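You operate a simulated robot arm through the tools that you are given. There is no shell and no other tool. Be economical: measure what you need, move in short steps, check, and stop when the job is done.

Carry out the task below with a simulated two-armed robot. There is one attempt and no reset: what you move stays moved.

## Task
Pick up the blue cup with one hand, pass it to the other hand and put it on the top of the side desk. Fetch the orange metal block and set it in the inside of the cream tray. Put one of the black bottles from the far top of the long table on the light brown wooden coaster. Put the lens labelled "70 mm" from the middle top of the long table on the far top of the long table and the lens marked "110 mm" on the top of the small goods bench. Take the blue rubber sleeve and put it on the packing table before the feeder. Put one of the risers from the top of the steel trolley on top of the carton of wipes. Close the drawer of the blue workbench. Fetch the wooden tag that says "12" from the top of the small goods bench and set it on the shelf under the small goods bench. Stack the steel bottle labelled "Y2" from the top of the side desk on top of the steel bottle labelled "B7". Pull the left bench drawer open. Any order will do. Set down upright: blue cup, black bottle.

The check looks at the end state, three seconds after you hand in, the way a careful person would. Anything else that was tipped, shoved, dropped, spilled or broken makes it a failure.

## Robot
Two 7-joint arms with two-finger parallel grippers on one trunk, on a base that drives. Base frame: it is fixed to the floor where the robot stands at the start and does not move with it; the origin is under the middle of the robot, x ahead of it, y to its left, z up. Units: m, degrees, N and s.
The left shoulder is at the start at [0.05, 0.158, 1.083], the right one opposite. With the tool pointing down near the work surface each hand reaches from about 0.18 to 0.66 m from the robot's upright axis, wherever it stands, measured 20 degrees to its own side. Places, roughly: black bottle (6x6x13 cm) [0.5, 0.5, 0.8]; blue cup (7x7x11 cm) [0.7, -0.1, 0.8]; blue rubber sleeve (8x7x6 cm) [0.6, -1.9, 0.8]; carton of wipes [0.5, -0.25, 0.75]; drawer of the blue workbench [-1.2, -4.5, 0.7]; far top of the long table [0.9, -0.1, 0.7]; inside of the cream tray (20x27 cm) [-0.76, 3.4, 0.92]; left bench drawer [-2.1, -3.1, 0.7]; lens [0.5, -1.5, 0.75]; light brown wooden coaster (8x8x2 cm) [0.7, 0.3, 0.7]; orange metal block (5x5x4 cm) [0.7, -0.2, 0.8]; packing table before the feeder (38x22 cm) [-2.04, 2.1, 0.86]; riser [-0.5, -3.25, 1]; shelf under the small goods bench [-0.9, -5.6, 0.3]; steel bottle [1.5, -4.5, 0.75]; top of the side desk [1.7, -4.3, 0.7]; top of the small goods bench [-1, -5.6, 0.9]; wooden tag [-1.25, -5.75, 0.75]. Payload 3.91 kg a hand.
The tool frame of a hand sits at the grasp point between the pads (the TCP): z along the fingers, y along the line on which they close. The tips reach 0.03 m beyond it. Largest opening 0.11 m; finger width 0.02, thickness 0.01; the body of the gripper, 0.048 by 0.112 m, starts 0.055 m behind the TCP.
Orientation is told as [roll, pitch, yaw] about the base's x, y, z axes, in that order, counted from this pose: with the fingers straight down and closing along the base's y, the tool's x points along the base's -x, its y along +y and its z along -z.

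## Interface
- The arms move only by the tool step_arm. It takes "left_steps", "right_steps" or both (then of equal length, played together; a hand with none holds still); each is text: rows parted by semicolons, each of 7 numbers parted by spaces: the gripper command, from -1 (fully open) to 1 (shut), values between in proportion, then the shift along the tool's x, y, z in cm, then the turn, a rotation vector about the tool's x, y, z in rad. In form: fingers x y z rx ry rz; .... A call has 1 to 8 rows; each row shifts and turns the commanded pose from where the row before left it, along the tool's axes as they then stand. A row lasts 0.2 s, in which the tool goes at most 0.05 m and 8.6 degrees; a call with a longer step from one row to the next is refused whole, and so is a gripper value outside its range. A pose out of reach is approached as far as the arm can. The call stops where the force on the tool passes 40 N (or 10 N more than at its start, if that is more) or the arm is blocked; 0.2 s more then pass. Each finger travels about 0.153 m/s and halts on what it meets, pressing with about 22 N; the grip force reading is that of the motor and also rises with nothing between the fingers. The clock runs only during rows and for 0.2 s after the last one: add rows that do not move to give the fingers time. The reply holds the time, the measured pose of the TCP, the force on the tool along the base axes, the opening and the grip force, in the units named above and with some noise, with the torque about the TCP (base axes, N m) and any sound that the robot's microphone picked up.
- Cameras (640 x 400 px; columns grow to the right, rows downward): "scene" is now at [0.1264, 0.0007, 1.2441]; the picture's right is [0.02, -1.00, 0.00], its down [-0.49, -0.01, -0.87] and it looks along [0.87, 0.02, -0.49] (base axes); focal length 291 px, centre (320, 200). "left" rides on the left gripper at [0.072, -0.017, -0.103] in its tool frame; the picture's right is [0.23, 0.97, 0.00], its down [-0.76, 0.18, -0.62] and it looks along [-0.61, 0.14, 0.78] (tool axes); focal length 222 px, centre (320, 200). "right" rides on the right gripper at [0.072, 0.017, -0.103] in its tool frame; the picture's right is [-0.23, 0.97, 0.00], its down [-0.76, -0.18, -0.62] and it looks along [-0.61, -0.14, 0.78] (tool axes); focal length 222 px, centre (320, 200). There is no depth. A picture from a camera that has moved, and an enlarged one, comes with that camera's place and axes in the base frame and with its lens. The place of the scene camera against the robot may be out by one fixed shift of up to 0.018 m in any direction.
- camera(camera): a new picture of that camera. It takes no simulated time.
- move_column(by): slides the trunk up (or, below 0, down) by that many m; the arms and the scene camera ride with it, the base frame stays. It gives what a move gives, with no picture.
- steer(legs): drives the robot by 1 to 6 legs, each [ahead, turn to the left] in m and degrees, along the robot's own axes; the way and the turn of a leg run together, so that a leg with both is an arc; at most 1.5 m and 180 degrees a leg. The arms and the cameras ride along, it lands a little off, and it stops where it bumps. It gives what a move gives.
- turn_head(pan, tilt): turns the head with the scene camera to pan (to the left, within 80 degrees either way) and tilt (down, from -29 to 69), counted from straight ahead of the robot. It gives what a move gives.
- inspect(camera, box): a new picture of the part [left, top, right, bottom] of that camera's present view, enlarged. It takes no simulated time.
- sign_off(): hands the job in; it is judged then, once.

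Work in short steps. Places have to be worked out from the pictures, the camera data and where the tool is seen: move nearer, look again, correct. Check each grasp and each placing, and mend what went wrong. You have 535 turns and 320 pictures in all, those below and enlarged ones among them. Open the grippers and draw the arms clear of the work before you hand the job in, unless the task says otherwise; then end with one line.

The tools are called after "Call:" by a JSON object that holds its "method" and its "body". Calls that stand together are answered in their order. step_arm: Moves the arms, as the interface text tells. Its arguments: {"type":"object","properties":{"left_steps":{"type":"string"},"right_steps":{"type":"string"}},"required":[]} The other tools are called the same way: move_column (by) slides the trunk up or down; steer (legs) drives the base; turn_head (pan, tilt) turns the head that bears the scene camera; camera (camera) takes a picture; inspect (camera, box) takes an enlarged picture of a part of a camera's view; sign_off () hands the job in.

At the start:

```text
time: 0.0
left_tcp_pos: [0.3594, 0.1826, 1.0572]
left_tcp_rot: [0.0, 0.0, -0.2]
left_contact_force: [0.3, -0.2, -0.5]
left_moment: [-0.01, -0.01, 0.0]
left_finger_gap: 0.1098
left_gripper_force: 0.0
right_tcp_pos: [0.3689, -0.1635, 1.0085]
right_tcp_rot: [-0.1, 0.0, -0.2]
right_contact_force: [1.1, -0.1, 0.1]
right_moment: [0.02, -0.01, 0.02]
right_finger_gap: 0.1099
right_gripper_force: 0.2
trunk travel left (down, up): [-0.325, 0.157]
robot x, y, heading: [0.0019, -0.0003, 0.1]
head pan, tilt: [1.3, 29.6]
```

scene: 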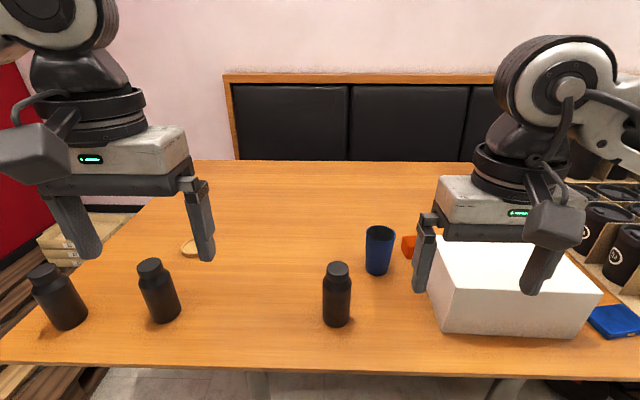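
right: 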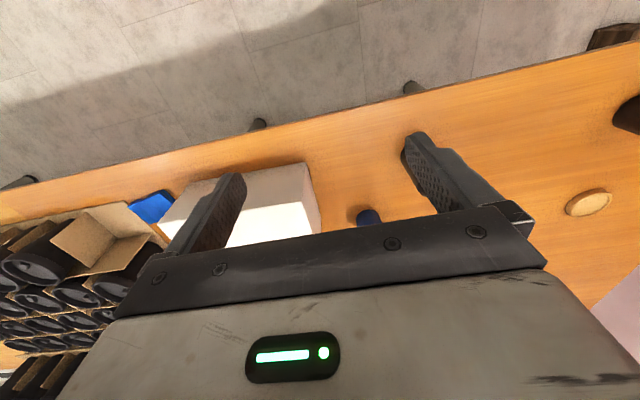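
left: 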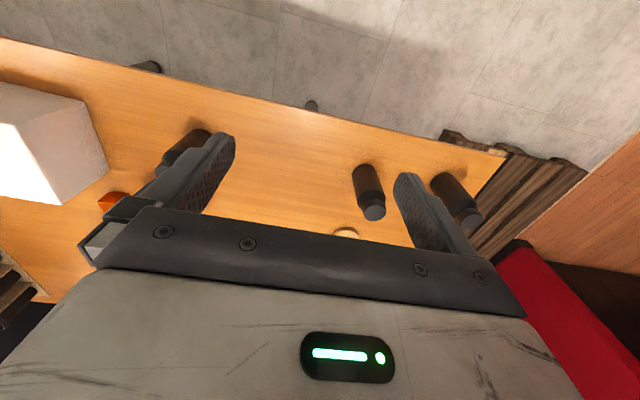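

The table edge looks to be at about x = 0.43. I look steeply down and to both sides to see how near the base can get and where the free floor is.

Call:
{"method": "turn_head", "body": {"pan": 0, "tilt": 65}}

Call:
{"method": "camera", "body": {"camera": "scene"}}

Call:
{"method": "turn_head", "body": {"pan": 80, "tilt": 15}}

Call:
{"method": "camera", "body": {"camera": "scene"}}

Call:
{"method": "turn_head", "body": {"pan": -80, "tilt": 15}}

Call:
{"method": "camera", "body": {"camera": "scene"}}

```text
time: 1.0
left_tcp_pos: [0.3615, 0.1824, 1.0578]
left_tcp_rot: [-0.1, 0.1, -0.2]
left_contact_force: [1.0, 0.0, 0.3]
left_moment: [0.01, -0.01, -0.02]
left_finger_gap: 0.1103
left_gripper_force: 0.0
right_tcp_pos: [0.3685, -0.1637, 1.0084]
right_tcp_rot: [0.1, -0.1, -0.2]
right_contact_force: [0.0, 0.6, 0.7]
right_moment: [0.02, -0.03, 0.01]
right_finger_gap: 0.1101
right_gripper_force: 0.1
trunk travel left (down, up): [-0.325, 0.157]
robot x, y, heading: [-0.0011, 0.0, 0.1]
head pan, tilt: [0.0, 65.0]
```

```text
316 pictures are left
camera scene: at [0.0965, -0.0014, 1.1958], right [0.0, -1.0, 0.0], down [-0.91, 0.0, -0.42], along [0.42, 0.0, -0.91], focal length 291 px, centre (320, 200)
```

scene: 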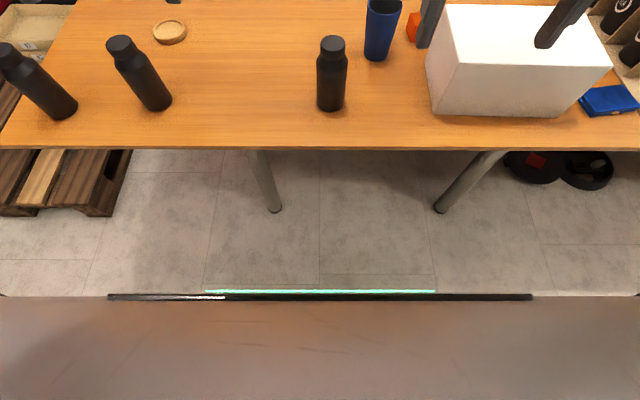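

```text
time: 2.5
left_tcp_pos: [0.3594, 0.1822, 1.0566]
left_tcp_rot: [-0.1, 0.0, -0.1]
left_contact_force: [-0.2, 0.7, 0.3]
left_moment: [-0.02, -0.01, 0.0]
left_finger_gap: 0.1099
left_gripper_force: 0.1
right_tcp_pos: [0.3687, -0.1631, 1.0076]
right_tcp_rot: [0.0, -0.1, -0.3]
right_contact_force: [0.0, 1.1, -0.6]
right_moment: [0.03, -0.02, -0.02]
right_finger_gap: 0.1102
right_gripper_force: 0.0
trunk travel left (down, up): [-0.325, 0.157]
robot x, y, heading: [-0.0018, -0.0013, 0.1]
head pan, tilt: [80.0, 15.0]
```

```text
315 pictures are left
camera scene: at [0.0521, 0.0906, 1.2676], right [0.98, -0.17, 0.0], down [-0.05, -0.26, -0.97], along [0.17, 0.95, -0.26], focal length 291 px, centre (320, 200)
```

scene: 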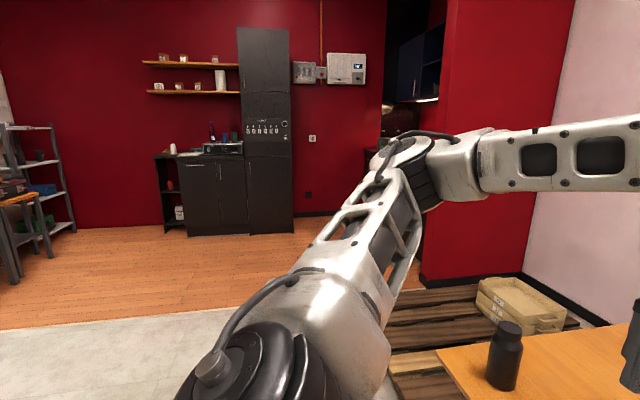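

```text
time: 5.0
left_tcp_pos: [0.3598, 0.1832, 1.058]
left_tcp_rot: [0.0, 0.1, -0.1]
left_contact_force: [0.7, -0.5, 0.3]
left_moment: [0.0, -0.02, 0.01]
left_finger_gap: 0.11
left_gripper_force: 0.1
right_tcp_pos: [0.3684, -0.1641, 1.0085]
right_tcp_rot: [0.0, 0.0, -0.2]
right_contact_force: [0.1, -0.3, -0.3]
right_moment: [0.01, 0.0, -0.02]
right_finger_gap: 0.1101
right_gripper_force: 0.1
trunk travel left (down, up): [-0.325, 0.157]
robot x, y, heading: [-0.0011, 0.0014, 0.2]
head pan, tilt: [-80.0, 15.0]
```

```text
314 pictures are left
camera scene: at [0.0521, -0.0934, 1.2677], right [-0.98, -0.17, 0.0], down [-0.05, 0.25, -0.97], along [0.17, -0.95, -0.26], focal length 291 px, centre (320, 200)
```

scene: 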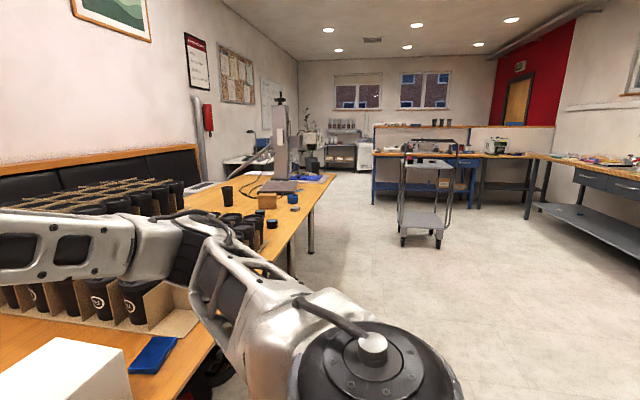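

The floor is free behind the table, and the part of the robot at table height ends near x = 0.15. I drive 0.16 m ahead so that the bottle, coaster, cup and block come within reach, then look.

Call:
{"method": "steer", "body": {"legs": [[0.16, 0]]}}

Call:
{"method": "turn_head", "body": {"pan": 10, "tilt": 45}}

Call:
{"method": "camera", "body": {"camera": "scene"}}

Call:
{"method": "camera", "body": {"camera": "left"}}

```text
time: 6.4
left_tcp_pos: [0.5185, 0.1827, 1.0568]
left_tcp_rot: [0.0, -0.1, -0.3]
left_contact_force: [1.1, 0.6, -0.7]
left_moment: [0.0, 0.04, 0.01]
left_finger_gap: 0.11
left_gripper_force: 0.0
right_tcp_pos: [0.5279, -0.1634, 1.0092]
right_tcp_rot: [0.0, 0.1, -0.2]
right_contact_force: [0.8, 0.4, 0.0]
right_moment: [0.0, -0.01, -0.04]
right_finger_gap: 0.11
right_gripper_force: 0.0
trunk travel left (down, up): [-0.325, 0.157]
robot x, y, heading: [0.1548, 0.0029, -0.1]
head pan, tilt: [-80.0, 15.0]
```

```text
time: 8.1
left_tcp_pos: [0.5185, 0.1813, 1.0572]
left_tcp_rot: [0.0, 0.0, -0.2]
left_contact_force: [0.8, -0.4, 0.2]
left_moment: [0.02, 0.0, -0.01]
left_finger_gap: 0.1098
left_gripper_force: 0.1
right_tcp_pos: [0.5271, -0.1633, 1.0074]
right_tcp_rot: [0.0, 0.0, -0.3]
right_contact_force: [0.8, 0.5, -0.7]
right_moment: [-0.01, 0.01, 0.03]
right_finger_gap: 0.1099
right_gripper_force: 0.0
trunk travel left (down, up): [-0.325, 0.157]
robot x, y, heading: [0.1552, -0.0009, 0.1]
head pan, tilt: [10.0, 45.0]
```

```text
313 pictures are left
camera scene: at [0.2743, 0.0128, 1.2209], right [0.17, -0.98, 0.0], down [-0.7, -0.12, -0.71], along [0.7, 0.12, -0.71], focal length 291 px, centre (320, 200)
```

scene: 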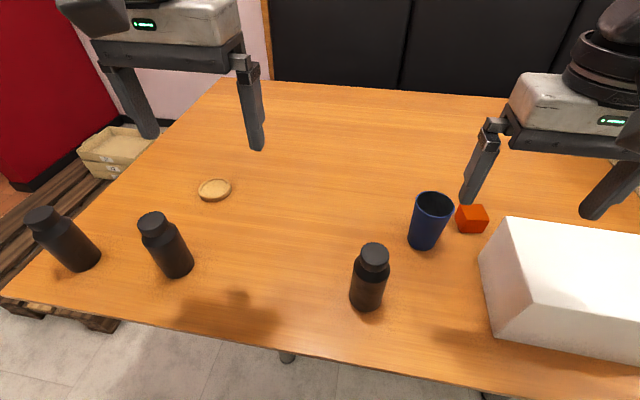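

```text
312 pictures are left
camera left: at [0.4456, 0.1668, 1.162], right [-0.22, 0.97, 0.0], down [0.76, 0.18, 0.62], along [0.61, 0.14, -0.78], focal length 222 px, centre (320, 200)
```

left: 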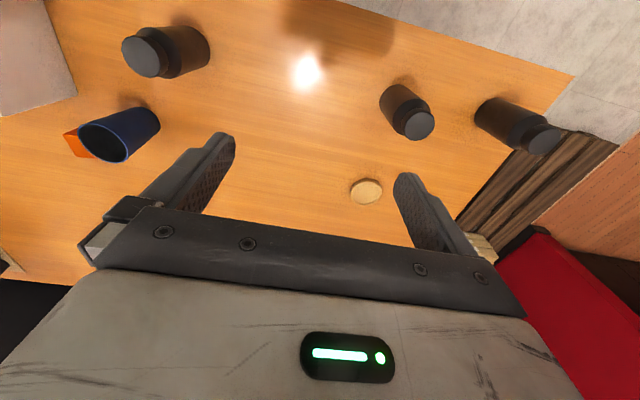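

From the two views, the near bottle is at about (0.523, 0.32) and the coaster at about (0.712, 0.336). I bring the left hand above the bottle and look again.

Call:
{"method": "step_arm", "body": {"left_steps": "-1 -0.2 4.6 1 0 0 0; -1 -0.2 4.6 1 0 0 0; -1 -0.1 4.6 1 0 0 0; -1 0 0 3 0 0 0; -1 0 0 3 0 0 0"}}

Call:
{"method": "camera", "body": {"camera": "left"}}

Call:
{"method": "camera", "body": {"camera": "scene"}}

```text
time: 9.3
left_tcp_pos: [0.524, 0.3201, 0.9674]
left_tcp_rot: [0.0, 0.1, -0.2]
left_contact_force: [-0.7, 0.3, -0.8]
left_moment: [-0.01, 0.02, 0.02]
left_finger_gap: 0.11
left_gripper_force: 0.1
right_tcp_pos: [0.5278, -0.1631, 1.0087]
right_tcp_rot: [0.0, 0.0, -0.2]
right_contact_force: [0.7, 0.2, 0.8]
right_moment: [0.02, 0.01, 0.0]
right_finger_gap: 0.11
right_gripper_force: 0.0
trunk travel left (down, up): [-0.325, 0.157]
robot x, y, heading: [0.1585, -0.0006, -0.1]
head pan, tilt: [10.0, 45.0]
```

```text
311 pictures are left
camera left: at [0.4514, 0.3044, 1.071], right [-0.22, 0.97, 0.0], down [0.76, 0.18, 0.62], along [0.61, 0.14, -0.78], focal length 222 px, centre (320, 200)
```

left: 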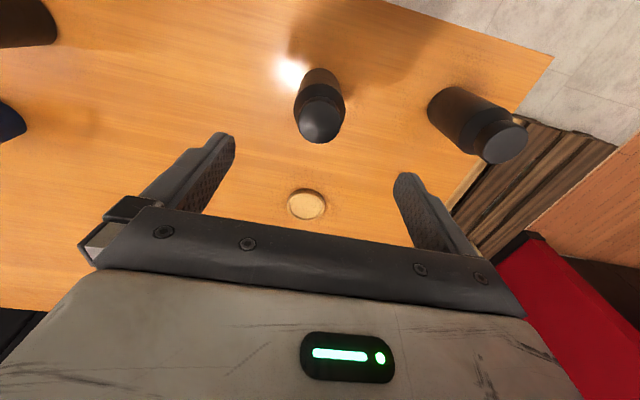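

```text
310 pictures are left
camera scene: at [0.2743, 0.0129, 1.2209], right [0.17, -0.98, 0.0], down [-0.7, -0.12, -0.71], along [0.7, 0.12, -0.71], focal length 291 px, centre (320, 200)
```

scene: 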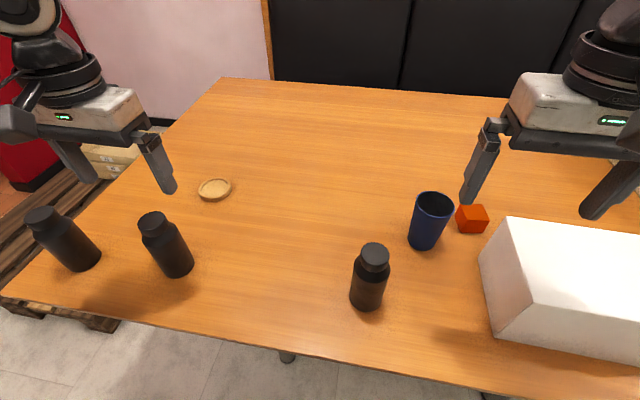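

The bottle's cap triangulates to (0.523, 0.320, 0.862), right under the hand. I descend to grasp height and close.

Call:
{"method": "step_arm", "body": {"left_steps": "-1 0 0 4.8 0 0 0; -1 0 0 4.8 0 0 0; -1 0 0 4.5 0 0 0; -1 0 0 0 0 0 0; 1 0 0 0 0 0 0; 1 0 0 0 0 0 0; 1 0 0 0 0 0 0"}}

Call:
{"method": "camera", "body": {"camera": "scene"}}

```text
time: 10.9
left_tcp_pos: [0.5258, 0.3201, 0.8279]
left_tcp_rot: [-0.1, 0.0, -0.2]
left_contact_force: [0.3, 0.4, -0.1]
left_moment: [0.01, -0.03, 0.01]
left_finger_gap: 0.0535
left_gripper_force: 21.8
right_tcp_pos: [0.5269, -0.1623, 1.008]
right_tcp_rot: [0.0, 0.1, -0.1]
right_contact_force: [0.2, -0.3, 0.2]
right_moment: [-0.01, -0.01, -0.02]
right_finger_gap: 0.1098
right_gripper_force: 0.1
trunk travel left (down, up): [-0.325, 0.157]
robot x, y, heading: [0.1552, -0.0009, -0.1]
head pan, tilt: [10.0, 45.0]
```

```text
309 pictures are left
camera scene: at [0.2743, 0.0129, 1.2208], right [0.17, -0.98, 0.0], down [-0.7, -0.12, -0.71], along [0.7, 0.12, -0.71], focal length 291 px, centre (320, 200)
```

scene: 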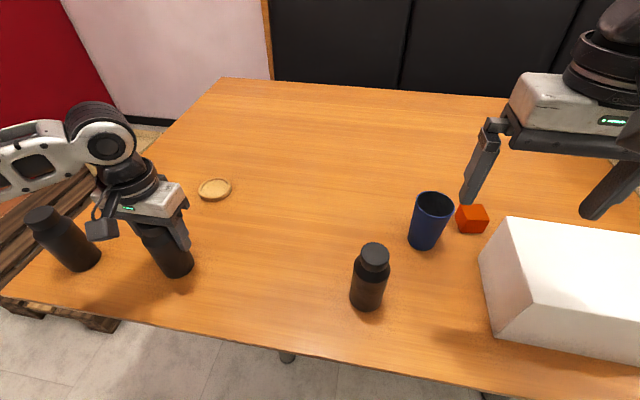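

Grip holds at 53 mm. I lift the bottle and carry it over the coaster at (0.719, 0.340).

Call:
{"method": "step_arm", "body": {"left_steps": "1 0 0 -4 0 0 0; 1 0 0 -4 0 0 0; 1 -4.9 0.5 0 0 0 0; 1 -4.9 0.5 0 0 0 0; 1 -4.9 0.5 0 0 0 0; 1 -4.9 0.5 0 0 0 0; 1 0 0 0 0 0 0"}}

Call:
{"method": "camera", "body": {"camera": "scene"}}

Call:
{"method": "camera", "body": {"camera": "left"}}

```text
time: 12.5
left_tcp_pos: [0.7185, 0.3409, 0.9082]
left_tcp_rot: [0.0, 0.1, -0.2]
left_contact_force: [-0.3, -0.8, -1.4]
left_moment: [0.03, 0.01, 0.0]
left_finger_gap: 0.0535
left_gripper_force: 22.1
right_tcp_pos: [0.5284, -0.1641, 1.0079]
right_tcp_rot: [0.0, 0.1, -0.2]
right_contact_force: [0.7, -0.1, -0.3]
right_moment: [-0.03, -0.01, 0.01]
right_finger_gap: 0.1102
right_gripper_force: 0.2
trunk travel left (down, up): [-0.325, 0.157]
robot x, y, heading: [0.1593, -0.0021, -0.2]
head pan, tilt: [10.0, 45.0]
```

```text
308 pictures are left
camera scene: at [0.2744, 0.0129, 1.2208], right [0.17, -0.98, 0.0], down [-0.7, -0.12, -0.71], along [0.7, 0.12, -0.71], focal length 291 px, centre (320, 200)
```

scene: 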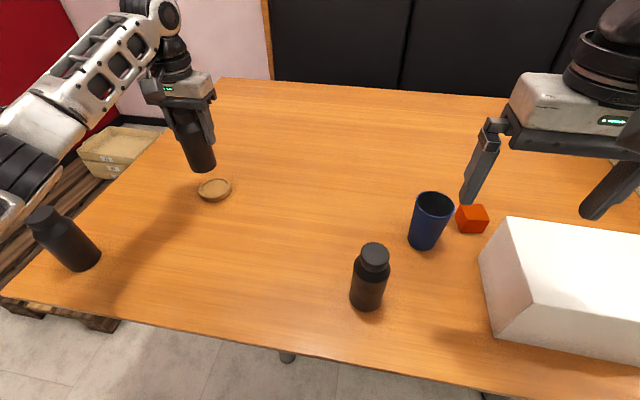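

```text
307 pictures are left
camera left: at [0.6462, 0.3246, 1.0127], right [-0.22, 0.97, 0.0], down [0.76, 0.17, 0.62], along [0.61, 0.14, -0.78], focal length 222 px, centre (320, 200)
```

left: 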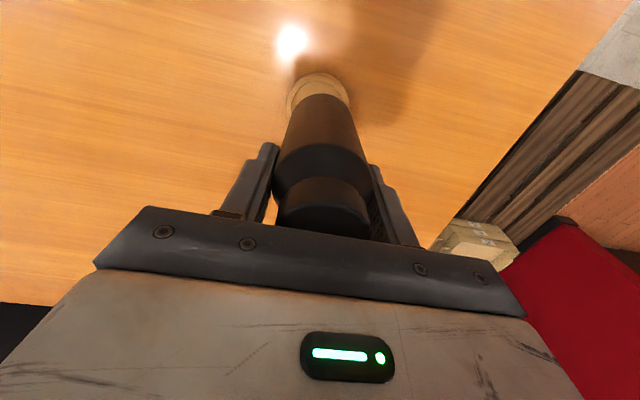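

The bottle hangs over the coaster. I lower it in small steps until contact.

Call:
{"method": "step_arm", "body": {"left_steps": "1 -0.2 0 3 0 0 0; 1 0 0 2 0 0 0; 1 0 0 0.6 0 0 0; 1 0 0 0.3 0 0 0; 1 0 0 0.3 0 0 0; 1 0 0 0 0 0 0"}}

Call:
{"method": "inspect", "body": {"camera": "scene", "box": [120, 60, 300, 240]}}

```text
time: 13.9
left_tcp_pos: [0.722, 0.3409, 0.8444]
left_tcp_rot: [0.0, 0.0, -0.2]
left_contact_force: [-0.8, 0.4, -1.0]
left_moment: [-0.02, 0.03, 0.03]
left_finger_gap: 0.0535
left_gripper_force: 22.3
right_tcp_pos: [0.5278, -0.1633, 1.0072]
right_tcp_rot: [0.0, 0.0, -0.1]
right_contact_force: [-0.8, -0.5, -0.5]
right_moment: [0.0, 0.02, 0.03]
right_finger_gap: 0.1102
right_gripper_force: 0.1
trunk travel left (down, up): [-0.325, 0.157]
robot x, y, heading: [0.1569, 0.0032, -0.1]
head pan, tilt: [10.0, 45.0]
```

```text
2.22 times, centred on (210, 150) of scene
camera zoom: at [0.2744, 0.0129, 1.2208], right [0.17, -0.98, 0.0], down [-0.7, -0.12, -0.71], along [0.7, 0.12, -0.71], focal length 646 px, centre (564, 311)
```

zoom: 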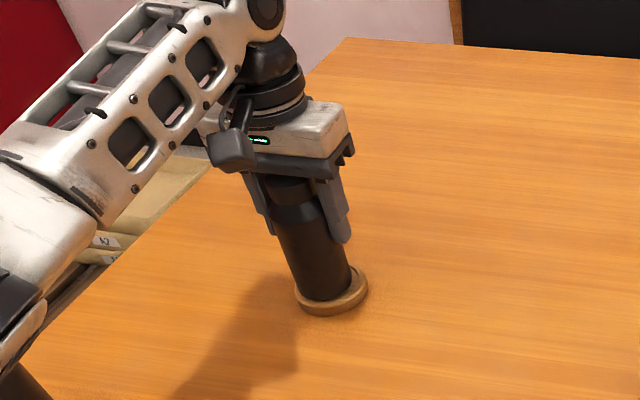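

No contact yet and it looks well centred, perhaps a few mm left. I lower further in tiny steps.

Call:
{"method": "step_arm", "body": {"left_steps": "1 0 -0.2 0.2 0 0 0; 1 0 0 0.2 0 0 0; 1 0 0 0.2 0 0 0; 1 0 0 0 0 0 0"}}

```text
time: 14.9
left_tcp_pos: [0.7212, 0.3382, 0.8417]
left_tcp_rot: [0.0, -0.4, -0.2]
left_contact_force: [0.5, 1.8, 19.6]
left_moment: [0.16, 0.18, -0.02]
left_finger_gap: 0.0534
left_gripper_force: 21.8
right_tcp_pos: [0.5262, -0.1628, 1.0092]
right_tcp_rot: [0.1, 0.0, -0.2]
right_contact_force: [-0.2, 0.3, 1.2]
right_moment: [0.03, -0.03, 0.02]
right_finger_gap: 0.1101
right_gripper_force: 0.1
trunk travel left (down, up): [-0.325, 0.157]
robot x, y, heading: [0.1577, -0.0001, -0.0]
head pan, tilt: [10.0, 45.0]
```

Contact is felt (20 N). I ease up slightly, open, and rise.

Call:
{"method": "step_arm", "body": {"left_steps": "1 0 0 -0.2 0 0 0; 0.3 0 0 0 0 0 0; -0.3 0 0 0 0 0 0; -0.6 0 0 0 0 0 0; -0.6 0 0 -4 0 0 0; -0.6 0 0 -4.5 0 0 0; -0.6 0 0 -4.5 0 0 0; -0.6 0 0 -4.5 0 0 0"}}

Call:
{"method": "camera", "body": {"camera": "scene"}}

Call:
{"method": "camera", "body": {"camera": "right"}}

```text
time: 16.7
left_tcp_pos: [0.7235, 0.34, 1.0184]
left_tcp_rot: [0.0, 0.1, -0.1]
left_contact_force: [-0.2, 0.3, -1.0]
left_moment: [0.0, 0.01, 0.0]
left_finger_gap: 0.0879
left_gripper_force: 0.1
right_tcp_pos: [0.5282, -0.163, 1.0073]
right_tcp_rot: [0.0, 0.0, -0.2]
right_contact_force: [-0.1, 0.7, -1.0]
right_moment: [-0.01, 0.0, -0.01]
right_finger_gap: 0.1098
right_gripper_force: 0.1
trunk travel left (down, up): [-0.325, 0.157]
robot x, y, heading: [0.1603, -0.0008, 0.2]
head pan, tilt: [10.0, 45.0]
```

```text
305 pictures are left
camera scene: at [0.2739, 0.0126, 1.2208], right [0.17, -0.98, 0.0], down [-0.7, -0.12, -0.71], along [0.7, 0.12, -0.71], focal length 291 px, centre (320, 200)
```

scene: 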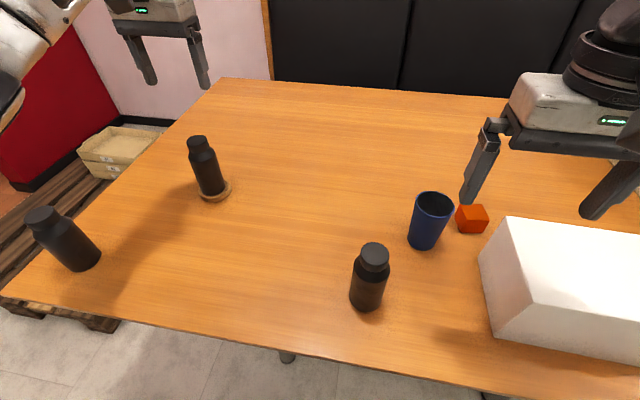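

```text
304 pictures are left
camera right: at [0.4541, -0.147, 1.1113], right [0.23, 0.97, 0.0], down [0.76, -0.18, 0.62], along [0.61, -0.14, -0.78], focal length 222 px, centre (320, 200)
```

right: 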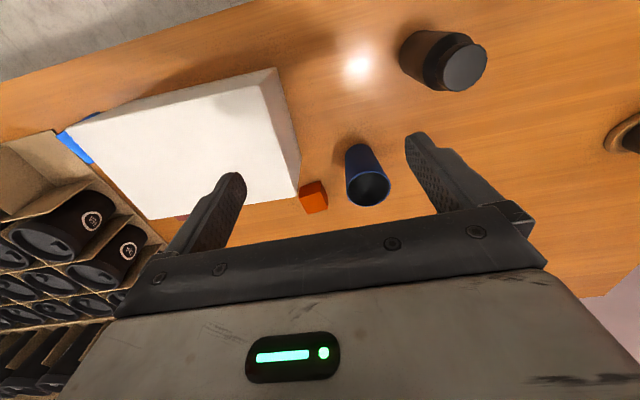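

The bottle stands on the coaster. Next I retract the left hand, back off and drive along the table to the lenses and the sleeve at y ≈ -1.7.

Call:
{"method": "step_arm", "body": {"left_steps": "-1 4 -3.2 -0.6 0 0 0; -1 4 -3 -0.6 0 0 0; -1 4 -3 -0.6 0 0 0; -1 4 -3 -0.6 0 0 0; -1 4 -3 -0.6 0 0 0"}}

Call:
{"method": "steer", "body": {"legs": [[-0.45, 0], [0, -90], [1.4, 0], [0.25, 0], [0, 90]]}}

Call:
{"method": "turn_head", "body": {"pan": 0, "tilt": 30}}

Call:
{"method": "camera", "body": {"camera": "scene"}}

```text
refused: row 1 steps farther than a row can; nothing moved
```

```text
time: 35.0
left_tcp_pos: [0.3269, -1.3218, 1.0178]
left_tcp_rot: [-0.1, 0.0, 1.3]
left_contact_force: [0.0, -0.6, -0.2]
left_moment: [-0.02, -0.01, 0.01]
left_finger_gap: 0.088
left_gripper_force: 0.0
right_tcp_pos: [0.1423, -1.829, 1.0082]
right_tcp_rot: [0.0, 0.0, 1.2]
right_contact_force: [0.1, 0.5, 0.6]
right_moment: [-0.01, 0.01, 0.0]
right_finger_gap: 0.1099
right_gripper_force: 0.1
trunk travel left (down, up): [-0.325, 0.157]
robot x, y, heading: [-0.2316, -1.6727, 1.4]
head pan, tilt: [10.0, 45.0]
```

```text
time: 35.8
left_tcp_pos: [0.3265, -1.3208, 1.0184]
left_tcp_rot: [0.0, -0.1, 1.2]
left_contact_force: [0.5, -0.4, 0.1]
left_moment: [-0.04, 0.0, 0.01]
left_finger_gap: 0.0881
left_gripper_force: 0.1
right_tcp_pos: [0.143, -1.8279, 1.008]
right_tcp_rot: [-0.1, 0.1, 1.1]
right_contact_force: [0.0, 0.3, -0.8]
right_moment: [0.0, 0.02, -0.02]
right_finger_gap: 0.1099
right_gripper_force: 0.1
trunk travel left (down, up): [-0.325, 0.157]
robot x, y, heading: [-0.2295, -1.6717, 1.2]
head pan, tilt: [0.0, 30.0]
```

```text
303 pictures are left
camera scene: at [-0.1036, -1.6723, 1.2434], right [0.03, -1.0, 0.0], down [-0.5, -0.01, -0.87], along [0.87, 0.02, -0.5], focal length 291 px, centre (320, 200)
```

scene: 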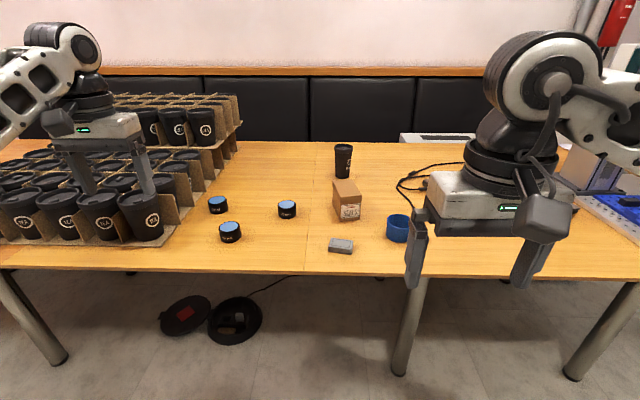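

The drive worked even though the retract was refused; nothing was touched. I retract the left hand with shorter rows and zoom on the lenses to read their marks.

Call:
{"method": "step_arm", "body": {"left_steps": "-1 4 0 -1 0 0 0; -1 4 0 -1 0 0 0; -1 4 0 -1 0 0 0; -1 4 0 -1 0 0 0; -1 0 -4.5 0 0 0 0; -1 0 -4.5 0 0 0 0; -1 0 -4.5 0 0 0 0"}}

Call:
{"method": "inspect", "body": {"camera": "scene", "box": [190, 180, 310, 260]}}

Call:
{"method": "inspect", "body": {"camera": "scene", "box": [310, 160, 430, 260]}}

```text
time: 37.4
left_tcp_pos: [0.1696, -1.4629, 1.0557]
left_tcp_rot: [0.1, 0.1, 1.3]
left_contact_force: [-0.1, 0.1, 0.1]
left_moment: [0.0, -0.01, 0.01]
left_finger_gap: 0.1099
left_gripper_force: 0.1
right_tcp_pos: [0.1429, -1.8291, 1.0075]
right_tcp_rot: [0.1, 0.0, 1.2]
right_contact_force: [-0.3, -0.2, 0.4]
right_moment: [0.0, 0.02, -0.02]
right_finger_gap: 0.1099
right_gripper_force: 0.0
trunk travel left (down, up): [-0.325, 0.157]
robot x, y, heading: [-0.2265, -1.6754, 1.2]
head pan, tilt: [0.0, 30.0]
```

```text
5.00 times, centred on (250, 220) of scene
camera zoom: at [-0.1035, -1.6728, 1.2434], right [0.02, -1.0, 0.0], down [-0.5, -0.01, -0.87], along [0.87, 0.02, -0.5], focal length 1453 px, centre (670, 100)
```

zoom: 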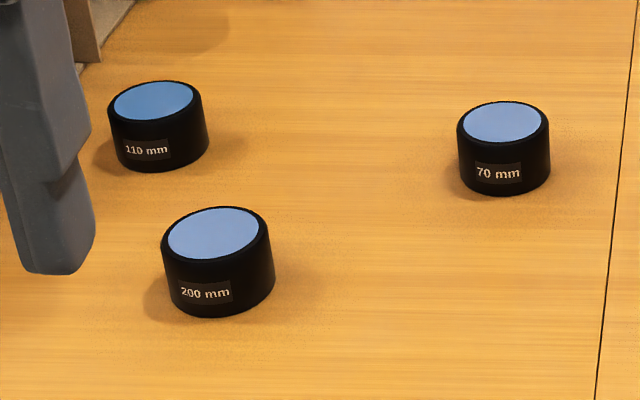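

```text
4.00 times, centred on (370, 210) of scene
camera zoom: at [-0.1035, -1.6728, 1.2434], right [0.02, -1.0, 0.0], down [-0.5, -0.01, -0.87], along [0.87, 0.02, -0.5], focal length 1162 px, centre (120, 160)
```

zoom: 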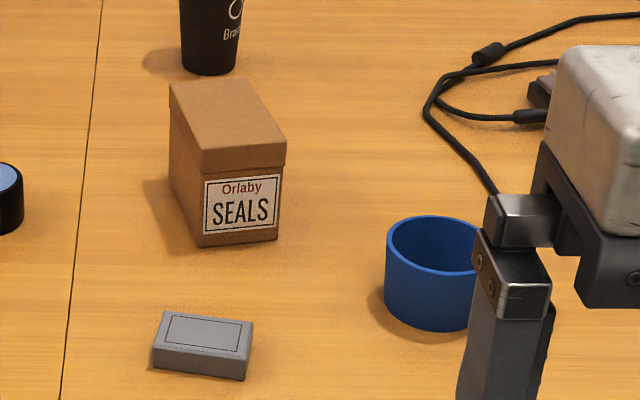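

70 mm lens ≈ (0.685, -1.55), 110 mm ≈ (0.71, -1.32), sleeve ≈ (0.58, -1.87). I drive up to the table and look with both hands.

Call:
{"method": "steer", "body": {"legs": [[0.39, -1.2]]}}

Call:
{"method": "camera", "body": {"camera": "left"}}

Call:
{"method": "camera", "body": {"camera": "right"}}

```text
time: 39.9
left_tcp_pos: [0.5677, -1.4669, 1.0556]
left_tcp_rot: [0.1, 0.0, -0.1]
left_contact_force: [0.0, 0.3, 0.3]
left_moment: [0.03, 0.02, 0.0]
left_finger_gap: 0.1104
left_gripper_force: 0.0
right_tcp_pos: [0.5306, -1.832, 1.0079]
right_tcp_rot: [0.0, 0.1, -0.2]
right_contact_force: [-0.8, -1.4, 0.3]
right_moment: [0.02, 0.01, 0.0]
right_finger_gap: 0.11
right_gripper_force: 0.0
trunk travel left (down, up): [-0.325, 0.157]
robot x, y, heading: [0.1627, -1.6679, 0.0]
head pan, tilt: [0.0, 30.0]
```

```text
300 pictures are left
camera left: at [0.495, -1.4824, 1.1601], right [-0.23, 0.97, 0.0], down [0.76, 0.18, 0.62], along [0.61, 0.14, -0.78], focal length 222 px, centre (320, 200)
```

left: 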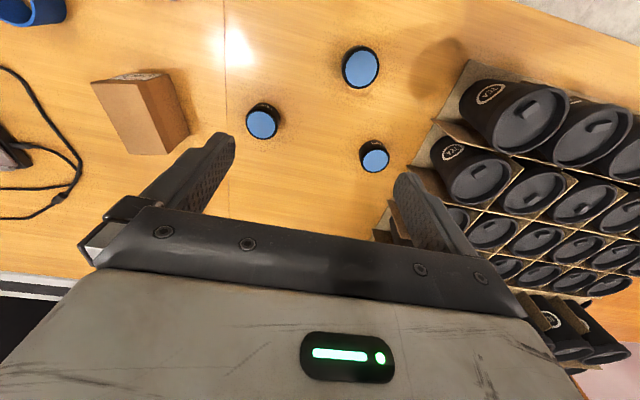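

```text
299 pictures are left
camera right: at [0.4586, -1.8156, 1.1112], right [0.23, 0.97, 0.0], down [0.76, -0.18, 0.62], along [0.61, -0.14, -0.78], focal length 222 px, centre (320, 200)
```

right: 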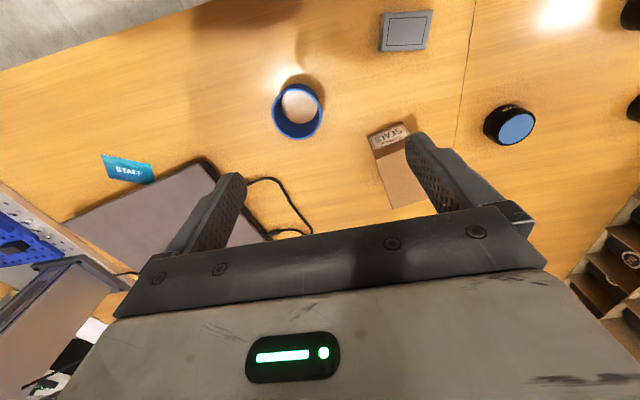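

The 70 mm lens top triangulates to (0.652, -1.550, 0.774) and the sleeve rim centre to about (0.546, -1.866, 0.79). I bring both hands above them and look again.

Call:
{"method": "step_arm", "body": {"left_steps": "-1 -2.1 -2.1 3.3 0 0 0; -1 -2.1 -2.1 3.3 0 0 0; -1 -2.1 -2.1 3.3 0 0 0; -1 -2.1 -2.0 3.3 0 0 0; -1 0 0 0 0 0 0", "right_steps": "-1 -0.4 -0.85 2.5 0 0 0; -1 -0.4 -0.85 2.5 0 0 0; -1 -0.4 -0.85 2.5 0 0 0; -1 -0.4 -0.85 2.5 0 0 0; -1 0 0 0 0 0 0"}}

Call:
{"method": "camera", "body": {"camera": "left"}}

Call:
{"method": "camera", "body": {"camera": "right"}}

```text
time: 41.1
left_tcp_pos: [0.6508, -1.5513, 0.9234]
left_tcp_rot: [0.0, 0.0, -0.2]
left_contact_force: [0.4, -0.4, -0.4]
left_moment: [-0.02, -0.04, -0.03]
left_finger_gap: 0.1098
left_gripper_force: 0.0
right_tcp_pos: [0.5484, -1.8648, 0.9102]
right_tcp_rot: [0.1, 0.0, -0.2]
right_contact_force: [-0.2, -0.4, 0.0]
right_moment: [-0.03, -0.01, -0.01]
right_finger_gap: 0.1099
right_gripper_force: 0.1
trunk travel left (down, up): [-0.325, 0.157]
robot x, y, heading: [0.1643, -1.6702, 0.2]
head pan, tilt: [0.0, 30.0]
```

```text
298 pictures are left
camera left: at [0.5779, -1.5683, 1.0279], right [-0.23, 0.97, 0.0], down [0.76, 0.18, 0.62], along [0.61, 0.14, -0.78], focal length 222 px, centre (320, 200)
```

left: 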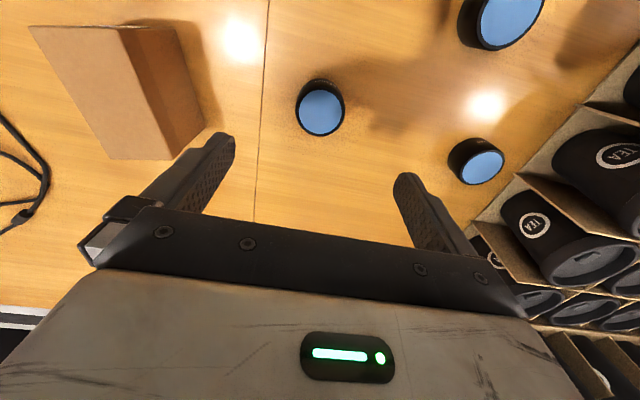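

```text
297 pictures are left
camera right: at [0.4748, -1.8483, 1.0138], right [0.23, 0.97, 0.0], down [0.76, -0.18, 0.62], along [0.61, -0.14, -0.78], focal length 222 px, centre (320, 200)
```

right: 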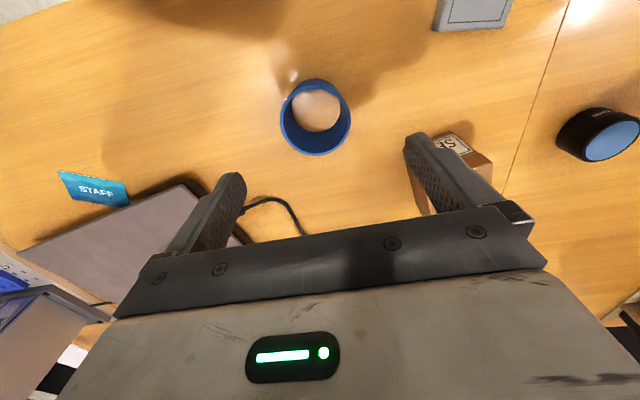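

Both are centred. I descend to about 0.77 with both hands and close.

Call:
{"method": "step_arm", "body": {"left_steps": "-1 -0.3 0 4 0 0 0; -1 0 0 4 0 0 0; -1 0 0 4 0 0 0; -1 0 0 3.2 0 0 0; -1 0 0 0 0 0 0; 1 0 0 0 0 0 0; 1 0 0 0 0 0 0; 1 0 0 0 0 0 0", "right_steps": "-1 0 -0.2 4 0 0 0; -1 0 0 4 0 0 0; -1 0 0 3.5 0 0 0; -1 0 0 2.2 0 0 0; -1 0 0 0 0 0 0; 1 0 0 0 0 0 0; 1 0 0 0 0 0 0; 1 0 0 0 0 0 0"}}

Call:
{"method": "camera", "body": {"camera": "scene"}}

```text
time: 42.9
left_tcp_pos: [0.6543, -1.5499, 0.7705]
left_tcp_rot: [0.0, 0.0, -0.1]
left_contact_force: [0.2, 0.5, 0.5]
left_moment: [-0.01, 0.0, 0.0]
left_finger_gap: 0.0552
left_gripper_force: 21.7
right_tcp_pos: [0.5478, -1.8662, 0.7709]
right_tcp_rot: [0.0, 0.1, -0.2]
right_contact_force: [1.4, 0.0, 0.7]
right_moment: [0.01, -0.02, -0.02]
right_finger_gap: 0.0686
right_gripper_force: 21.9
trunk travel left (down, up): [-0.325, 0.157]
robot x, y, heading: [0.1669, -1.67, 0.0]
head pan, tilt: [0.0, 30.0]
```

```text
296 pictures are left
camera scene: at [0.2885, -1.6702, 1.2434], right [0.0, -1.0, 0.0], down [-0.5, 0.0, -0.87], along [0.87, 0.0, -0.5], focal length 291 px, centre (320, 200)
```

scene: 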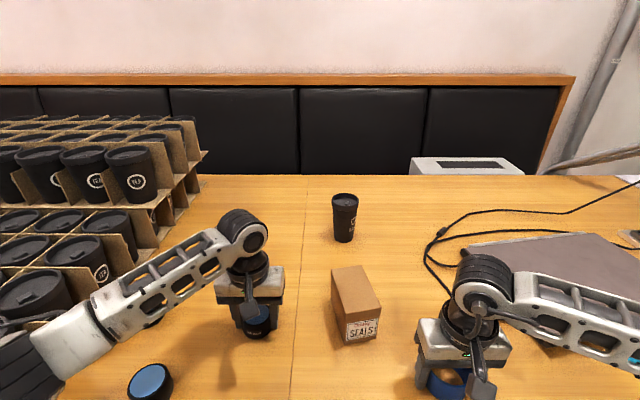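

Both are gripped (55 and 69 mm). I lift both and bring them back toward the robot.

Call:
{"method": "step_arm", "body": {"left_steps": "1 0 0 -4.5 0 0 0; 1 0 0 -4.5 0 0 0; 1 0 0 -4.5 0 0 0; 1 0 0 -4.5 0 0 0; 1 0 0 -4.5 0 0 0; 1 4.5 0 0 0 0 0; 1 4.5 0 0 0 0 0; 1 4.5 0 0 0 0 0", "right_steps": "1 0 0 -4.5 0 0 0; 1 0 0 -4.5 0 0 0; 1 0 0 -4.5 0 0 0; 1 0 0 -4.5 0 0 0; 1 0 0 -4.5 0 0 0; 1 2 0 0 0 0 0; 1 0 0 0 0 0 0; 1 0 0 0 0 0 0"}}

Call:
{"method": "camera", "body": {"camera": "scene"}}

```text
time: 44.7
left_tcp_pos: [0.5156, -1.5473, 0.9991]
left_tcp_rot: [-0.1, 0.1, 0.0]
left_contact_force: [0.0, -0.2, -0.5]
left_moment: [0.0, 0.01, -0.01]
left_finger_gap: 0.055
left_gripper_force: 22.1
right_tcp_pos: [0.5265, -1.8662, 0.9981]
right_tcp_rot: [0.0, 0.0, -0.2]
right_contact_force: [0.9, 0.9, -0.6]
right_moment: [0.0, 0.0, 0.01]
right_finger_gap: 0.0686
right_gripper_force: 22.1
trunk travel left (down, up): [-0.325, 0.157]
robot x, y, heading: [0.163, -1.6659, 0.4]
head pan, tilt: [0.0, 30.0]
```

```text
295 pictures are left
camera scene: at [0.2883, -1.6702, 1.2435], right [0.0, -1.0, 0.0], down [-0.5, 0.0, -0.87], along [0.87, 0.0, -0.5], focal length 291 px, centre (320, 200)
```

scene: 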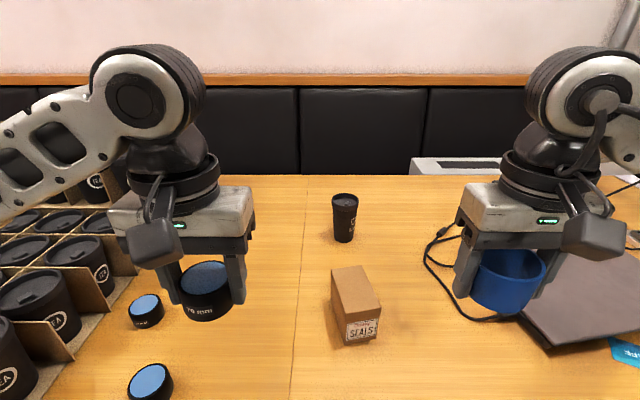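

Both held well. I back out, drive back north to the start spot and pull up to the table.

Call:
{"method": "steer", "body": {"legs": [[-0.4, 0], [0, 90], [1.0, 0], [0.68, 0], [0, -90], [0.39, 0]]}}

Call:
{"method": "turn_head", "body": {"pan": 0, "tilt": 45}}

Call:
{"method": "camera", "body": {"camera": "scene"}}

Call:
{"method": "camera", "body": {"camera": "left"}}

```text
time: 65.0
left_tcp_pos: [0.4216, 0.2098, 0.9996]
left_tcp_rot: [0.0, 0.0, 6.1]
left_contact_force: [1.0, -0.4, -1.8]
left_moment: [0.02, 0.02, 0.0]
left_finger_gap: 0.0547
left_gripper_force: 22.6
right_tcp_pos: [0.4658, -0.1054, 0.9975]
right_tcp_rot: [0.0, 0.0, 5.9]
right_contact_force: [0.3, 0.6, -0.6]
right_moment: [-0.04, -0.01, -0.02]
right_finger_gap: 0.0679
right_gripper_force: 22.2
trunk travel left (down, up): [-0.325, 0.157]
robot x, y, heading: [0.0827, 0.0513, 6.5]
head pan, tilt: [0.0, 30.0]
```

```text
time: 65.7
left_tcp_pos: [0.422, 0.2092, 1.0004]
left_tcp_rot: [0.1, 0.0, 6.1]
left_contact_force: [0.0, -0.2, -2.2]
left_moment: [0.01, 0.0, -0.01]
left_finger_gap: 0.0548
left_gripper_force: 22.0
right_tcp_pos: [0.4657, -0.1065, 0.998]
right_tcp_rot: [0.0, 0.1, 6.0]
right_contact_force: [1.0, 0.1, -0.6]
right_moment: [-0.03, 0.01, 0.02]
right_finger_gap: 0.0679
right_gripper_force: 21.7
trunk travel left (down, up): [-0.325, 0.157]
robot x, y, heading: [0.0842, 0.0522, 6.1]
head pan, tilt: [0.0, 45.0]
```

```text
294 pictures are left
camera scene: at [0.1989, 0.0629, 1.2209], right [0.11, -0.99, 0.0], down [-0.7, -0.08, -0.71], along [0.7, 0.08, -0.71], focal length 291 px, centre (320, 200)
```

scene: 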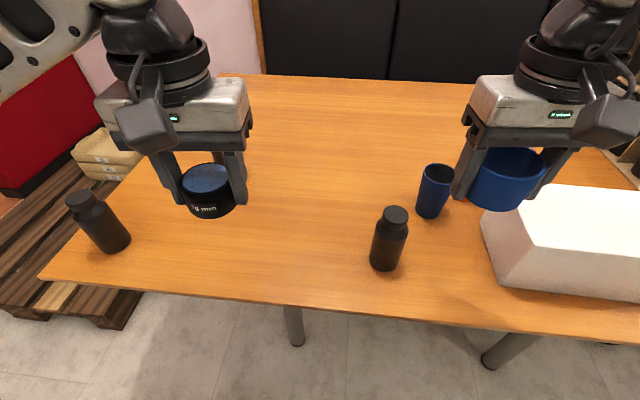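

```text
293 pictures are left
camera left: at [0.3517, 0.186, 1.1043], right [-0.33, 0.94, 0.0], down [0.74, 0.26, 0.62], along [0.59, 0.21, -0.78], focal length 222 px, centre (320, 200)
```

left: 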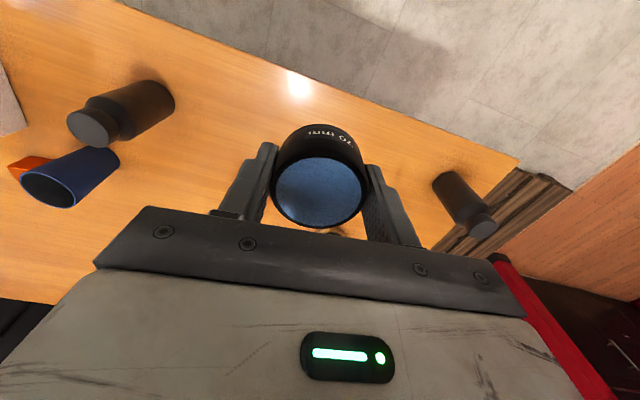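

I drifted by 6°. I correct the heading while pulling up the last 8 cm.

Call:
{"method": "steer", "body": {"legs": [[0, -6.2], [0.08, 0]]}}

Call:
{"method": "camera", "body": {"camera": "right"}}

Call:
{"method": "camera", "body": {"camera": "left"}}

```text
time: 67.3
left_tcp_pos: [0.5162, 0.1734, 1.0001]
left_tcp_rot: [-0.1, 0.0, 0.0]
left_contact_force: [0.5, 0.2, -1.1]
left_moment: [0.0, 0.05, 0.0]
left_finger_gap: 0.0547
left_gripper_force: 22.2
right_tcp_pos: [0.5247, -0.1445, 0.9981]
right_tcp_rot: [0.0, 0.0, -0.1]
right_contact_force: [0.1, 0.5, 0.7]
right_moment: [-0.02, 0.04, 0.0]
right_finger_gap: 0.0677
right_gripper_force: 21.7
trunk travel left (down, up): [-0.325, 0.157]
robot x, y, heading: [0.1588, 0.0512, -0.2]
head pan, tilt: [0.0, 45.0]
```

```text
292 pictures are left
camera right: at [0.4533, -0.1298, 1.1009], right [0.23, 0.97, 0.0], down [0.76, -0.18, 0.62], along [0.61, -0.14, -0.78], focal length 222 px, centre (320, 200)
```

right: 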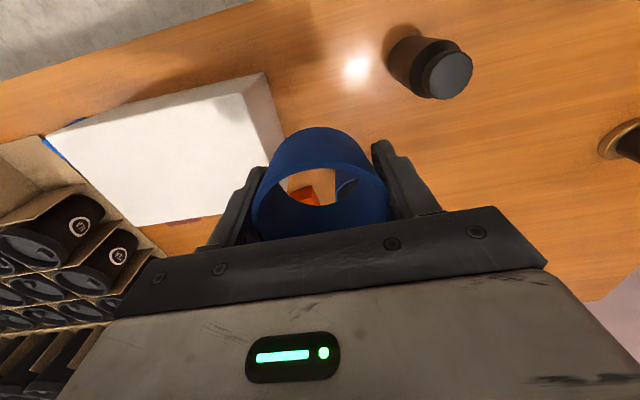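

```text
291 pictures are left
camera left: at [0.4438, 0.1566, 1.1042], right [-0.23, 0.97, 0.0], down [0.76, 0.18, 0.62], along [0.61, 0.14, -0.78], focal length 222 px, centre (320, 200)
```

left: 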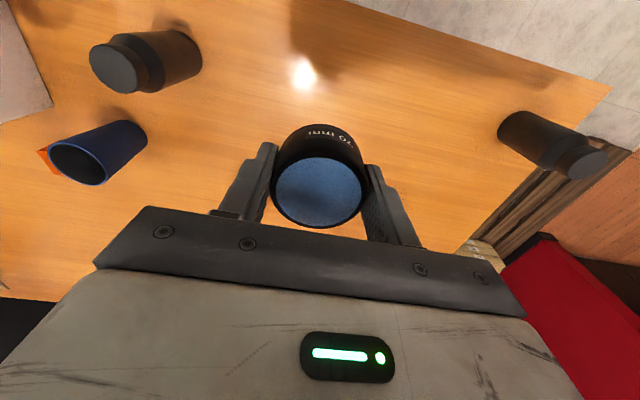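

I set the lens down at about (0.60, 0.17), which is open tabletop, lowering slowly near the end.

Call:
{"method": "step_arm", "body": {"left_steps": "1 -4.5 0 0 0 0 0; 1 -4.5 0 0 0 0 0; 1 0 0 4.5 0 0 0; 1 0 0 4.5 0 0 0; 1 0 0 4.5 0 0 0; 1 0 0 4.5 0 0 0; 1 0 0 3.5 0 0 0; 1 0 0 0.5 0 0 0"}}

Call:
{"method": "step_arm", "body": {"left_steps": "1 0 0 0.3 0 0 0; 1 0 0 0.2 0 0 0; 1 0 0 0.2 0 0 0; 1 0 0 0 0 0 0"}}

```text
time: 69.1
left_tcp_pos: [0.6044, 0.1725, 0.7798]
left_tcp_rot: [-0.1, 0.0, -0.1]
left_contact_force: [-0.2, 1.1, -2.2]
left_moment: [-0.03, -0.03, 0.0]
left_finger_gap: 0.0549
left_gripper_force: 22.2
right_tcp_pos: [0.5255, -0.1465, 0.9982]
right_tcp_rot: [0.0, 0.0, -0.1]
right_contact_force: [0.5, 0.3, -0.9]
right_moment: [0.01, -0.01, 0.01]
right_finger_gap: 0.0678
right_gripper_force: 22.4
trunk travel left (down, up): [-0.325, 0.157]
robot x, y, heading: [0.1625, 0.0516, 0.2]
head pan, tilt: [0.0, 45.0]
```

```text
time: 70.1
left_tcp_pos: [0.6057, 0.172, 0.7742]
left_tcp_rot: [0.0, 0.0, 0.0]
left_contact_force: [0.0, 0.2, -2.1]
left_moment: [0.0, -0.01, 0.02]
left_finger_gap: 0.0546
left_gripper_force: 21.8
right_tcp_pos: [0.5255, -0.1463, 0.9972]
right_tcp_rot: [0.0, 0.0, -0.1]
right_contact_force: [0.1, 0.0, 0.4]
right_moment: [-0.02, 0.01, 0.01]
right_finger_gap: 0.0679
right_gripper_force: 22.0
trunk travel left (down, up): [-0.325, 0.157]
robot x, y, heading: [0.1579, 0.0515, 0.1]
head pan, tilt: [0.0, 45.0]
```

No contact yet at 0.774; I keep lowering in 2 mm steps.

Call:
{"method": "step_arm", "body": {"left_steps": "1 0 0 0.2 0 0 0; 1 0 0 0.2 0 0 0; 1 0 0 0.2 0 0 0; 1 0 0 0 0 0 0"}}

```text
time: 71.1
left_tcp_pos: [0.6058, 0.1705, 0.7697]
left_tcp_rot: [-0.1, -0.3, 0.0]
left_contact_force: [-2.0, 4.6, 25.3]
left_moment: [0.37, 0.09, -0.01]
left_finger_gap: 0.0548
left_gripper_force: 21.7
right_tcp_pos: [0.5248, -0.1467, 0.9987]
right_tcp_rot: [0.0, -0.1, -0.1]
right_contact_force: [-0.1, 0.1, -0.8]
right_moment: [-0.02, 0.0, 0.01]
right_finger_gap: 0.0681
right_gripper_force: 21.9
trunk travel left (down, up): [-0.325, 0.157]
robot x, y, heading: [0.1606, 0.0515, 0.3]
head pan, tilt: [0.0, 45.0]
```

Contact reached. I ease up, open, and rise clear.

Call:
{"method": "step_arm", "body": {"left_steps": "1 0 0 -0.2 0 0 0; 0.3 0 0 0 0 0 0; -0.5 0 0 0 0 0 0; -0.5 0 0 0 0 0 0; -0.5 0 0 -4.5 0 0 0; -0.5 0 0 -4.5 0 0 0; -0.5 0 0 -4.5 0 0 0; -0.5 0 0 -4.5 0 0 0"}}

Call:
{"method": "step_arm", "body": {"left_steps": "-1 0 0 -4.5 0 0 0; -1 4.5 0 0 0 0 0; -1 4.5 0 0 0 0 0"}}

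Call:
{"method": "camera", "body": {"camera": "scene"}}

```text
time: 72.9
left_tcp_pos: [0.6059, 0.1719, 0.9504]
left_tcp_rot: [0.1, 0.1, -0.1]
left_contact_force: [-1.2, -0.3, -0.2]
left_moment: [0.01, 0.01, 0.0]
left_finger_gap: 0.0826
left_gripper_force: 0.1
right_tcp_pos: [0.5257, -0.1464, 0.9972]
right_tcp_rot: [0.0, 0.0, -0.1]
right_contact_force: [0.0, 0.2, 0.3]
right_moment: [-0.01, -0.01, 0.02]
right_finger_gap: 0.0679
right_gripper_force: 22.2
trunk travel left (down, up): [-0.325, 0.157]
robot x, y, heading: [0.1613, 0.0523, -0.0]
head pan, tilt: [0.0, 45.0]
```

```text
time: 73.7
left_tcp_pos: [0.5151, 0.1677, 0.9921]
left_tcp_rot: [-0.1, 0.0, 0.0]
left_contact_force: [-0.9, 0.1, 0.4]
left_moment: [-0.01, -0.03, 0.0]
left_finger_gap: 0.1103
left_gripper_force: 0.0
right_tcp_pos: [0.5263, -0.1456, 0.9981]
right_tcp_rot: [0.0, 0.0, -0.1]
right_contact_force: [0.4, 0.3, 0.1]
right_moment: [0.02, 0.01, 0.0]
right_finger_gap: 0.0679
right_gripper_force: 21.4
trunk travel left (down, up): [-0.325, 0.157]
robot x, y, heading: [0.163, 0.0485, 0.1]
head pan, tilt: [0.0, 45.0]
```

```text
290 pictures are left
camera scene: at [0.2781, 0.0501, 1.2209], right [0.0, -1.0, 0.0], down [-0.71, 0.0, -0.71], along [0.71, 0.0, -0.71], focal length 291 px, centre (320, 200)
```

scene: 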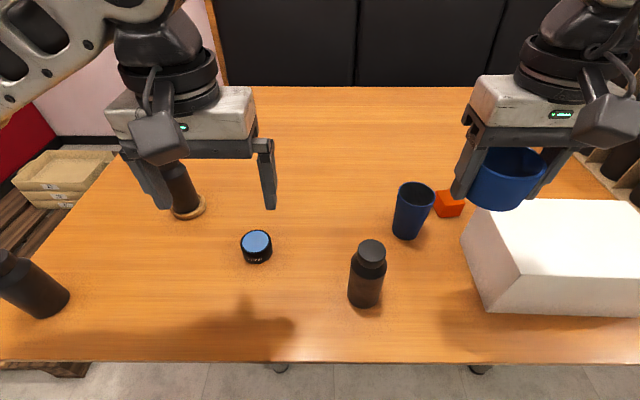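

The lens stands on the far top. For the orange block I need the left hand further right, so I raise the right hand a little and shift the base to y ≈ -0.28.

Call:
{"method": "step_arm", "body": {"left_steps": "-1 0 0 -3 0 0 0; -1 0 0 -3 0 0 0", "right_steps": "1 0 0 -4 0 0 0; 1 0 0 -4 0 0 0"}}

Call:
{"method": "steer", "body": {"legs": [[-0.35, 0], [0, -90], [0.33, 0], [0, 90]]}}

```text
time: 74.3
left_tcp_pos: [0.5143, 0.1702, 1.053]
left_tcp_rot: [0.0, 0.0, 0.0]
left_contact_force: [0.1, -0.8, 1.2]
left_moment: [-0.02, -0.03, -0.01]
left_finger_gap: 0.1099
left_gripper_force: 0.1
right_tcp_pos: [0.5253, -0.1464, 1.0773]
right_tcp_rot: [0.0, 0.0, -0.1]
right_contact_force: [-0.2, -0.2, -0.3]
right_moment: [0.03, 0.0, 0.0]
right_finger_gap: 0.0677
right_gripper_force: 22.3
trunk travel left (down, up): [-0.325, 0.157]
robot x, y, heading: [0.1618, 0.0507, 0.1]
head pan, tilt: [0.0, 45.0]
```

```text
time: 86.0
left_tcp_pos: [0.1694, -0.1544, 1.0529]
left_tcp_rot: [0.0, 0.0, 0.9]
left_contact_force: [-0.2, -0.1, 0.2]
left_moment: [-0.02, 0.01, -0.02]
left_finger_gap: 0.1101
left_gripper_force: 0.1
right_tcp_pos: [0.1853, -0.4724, 1.0766]
right_tcp_rot: [0.0, -0.1, 0.8]
right_contact_force: [-0.4, 0.7, 0.3]
right_moment: [-0.01, 0.01, 0.03]
right_finger_gap: 0.0678
right_gripper_force: 22.0
trunk travel left (down, up): [-0.325, 0.157]
robot x, y, heading: [-0.1831, -0.2765, 1.0]
head pan, tilt: [0.0, 45.0]
```

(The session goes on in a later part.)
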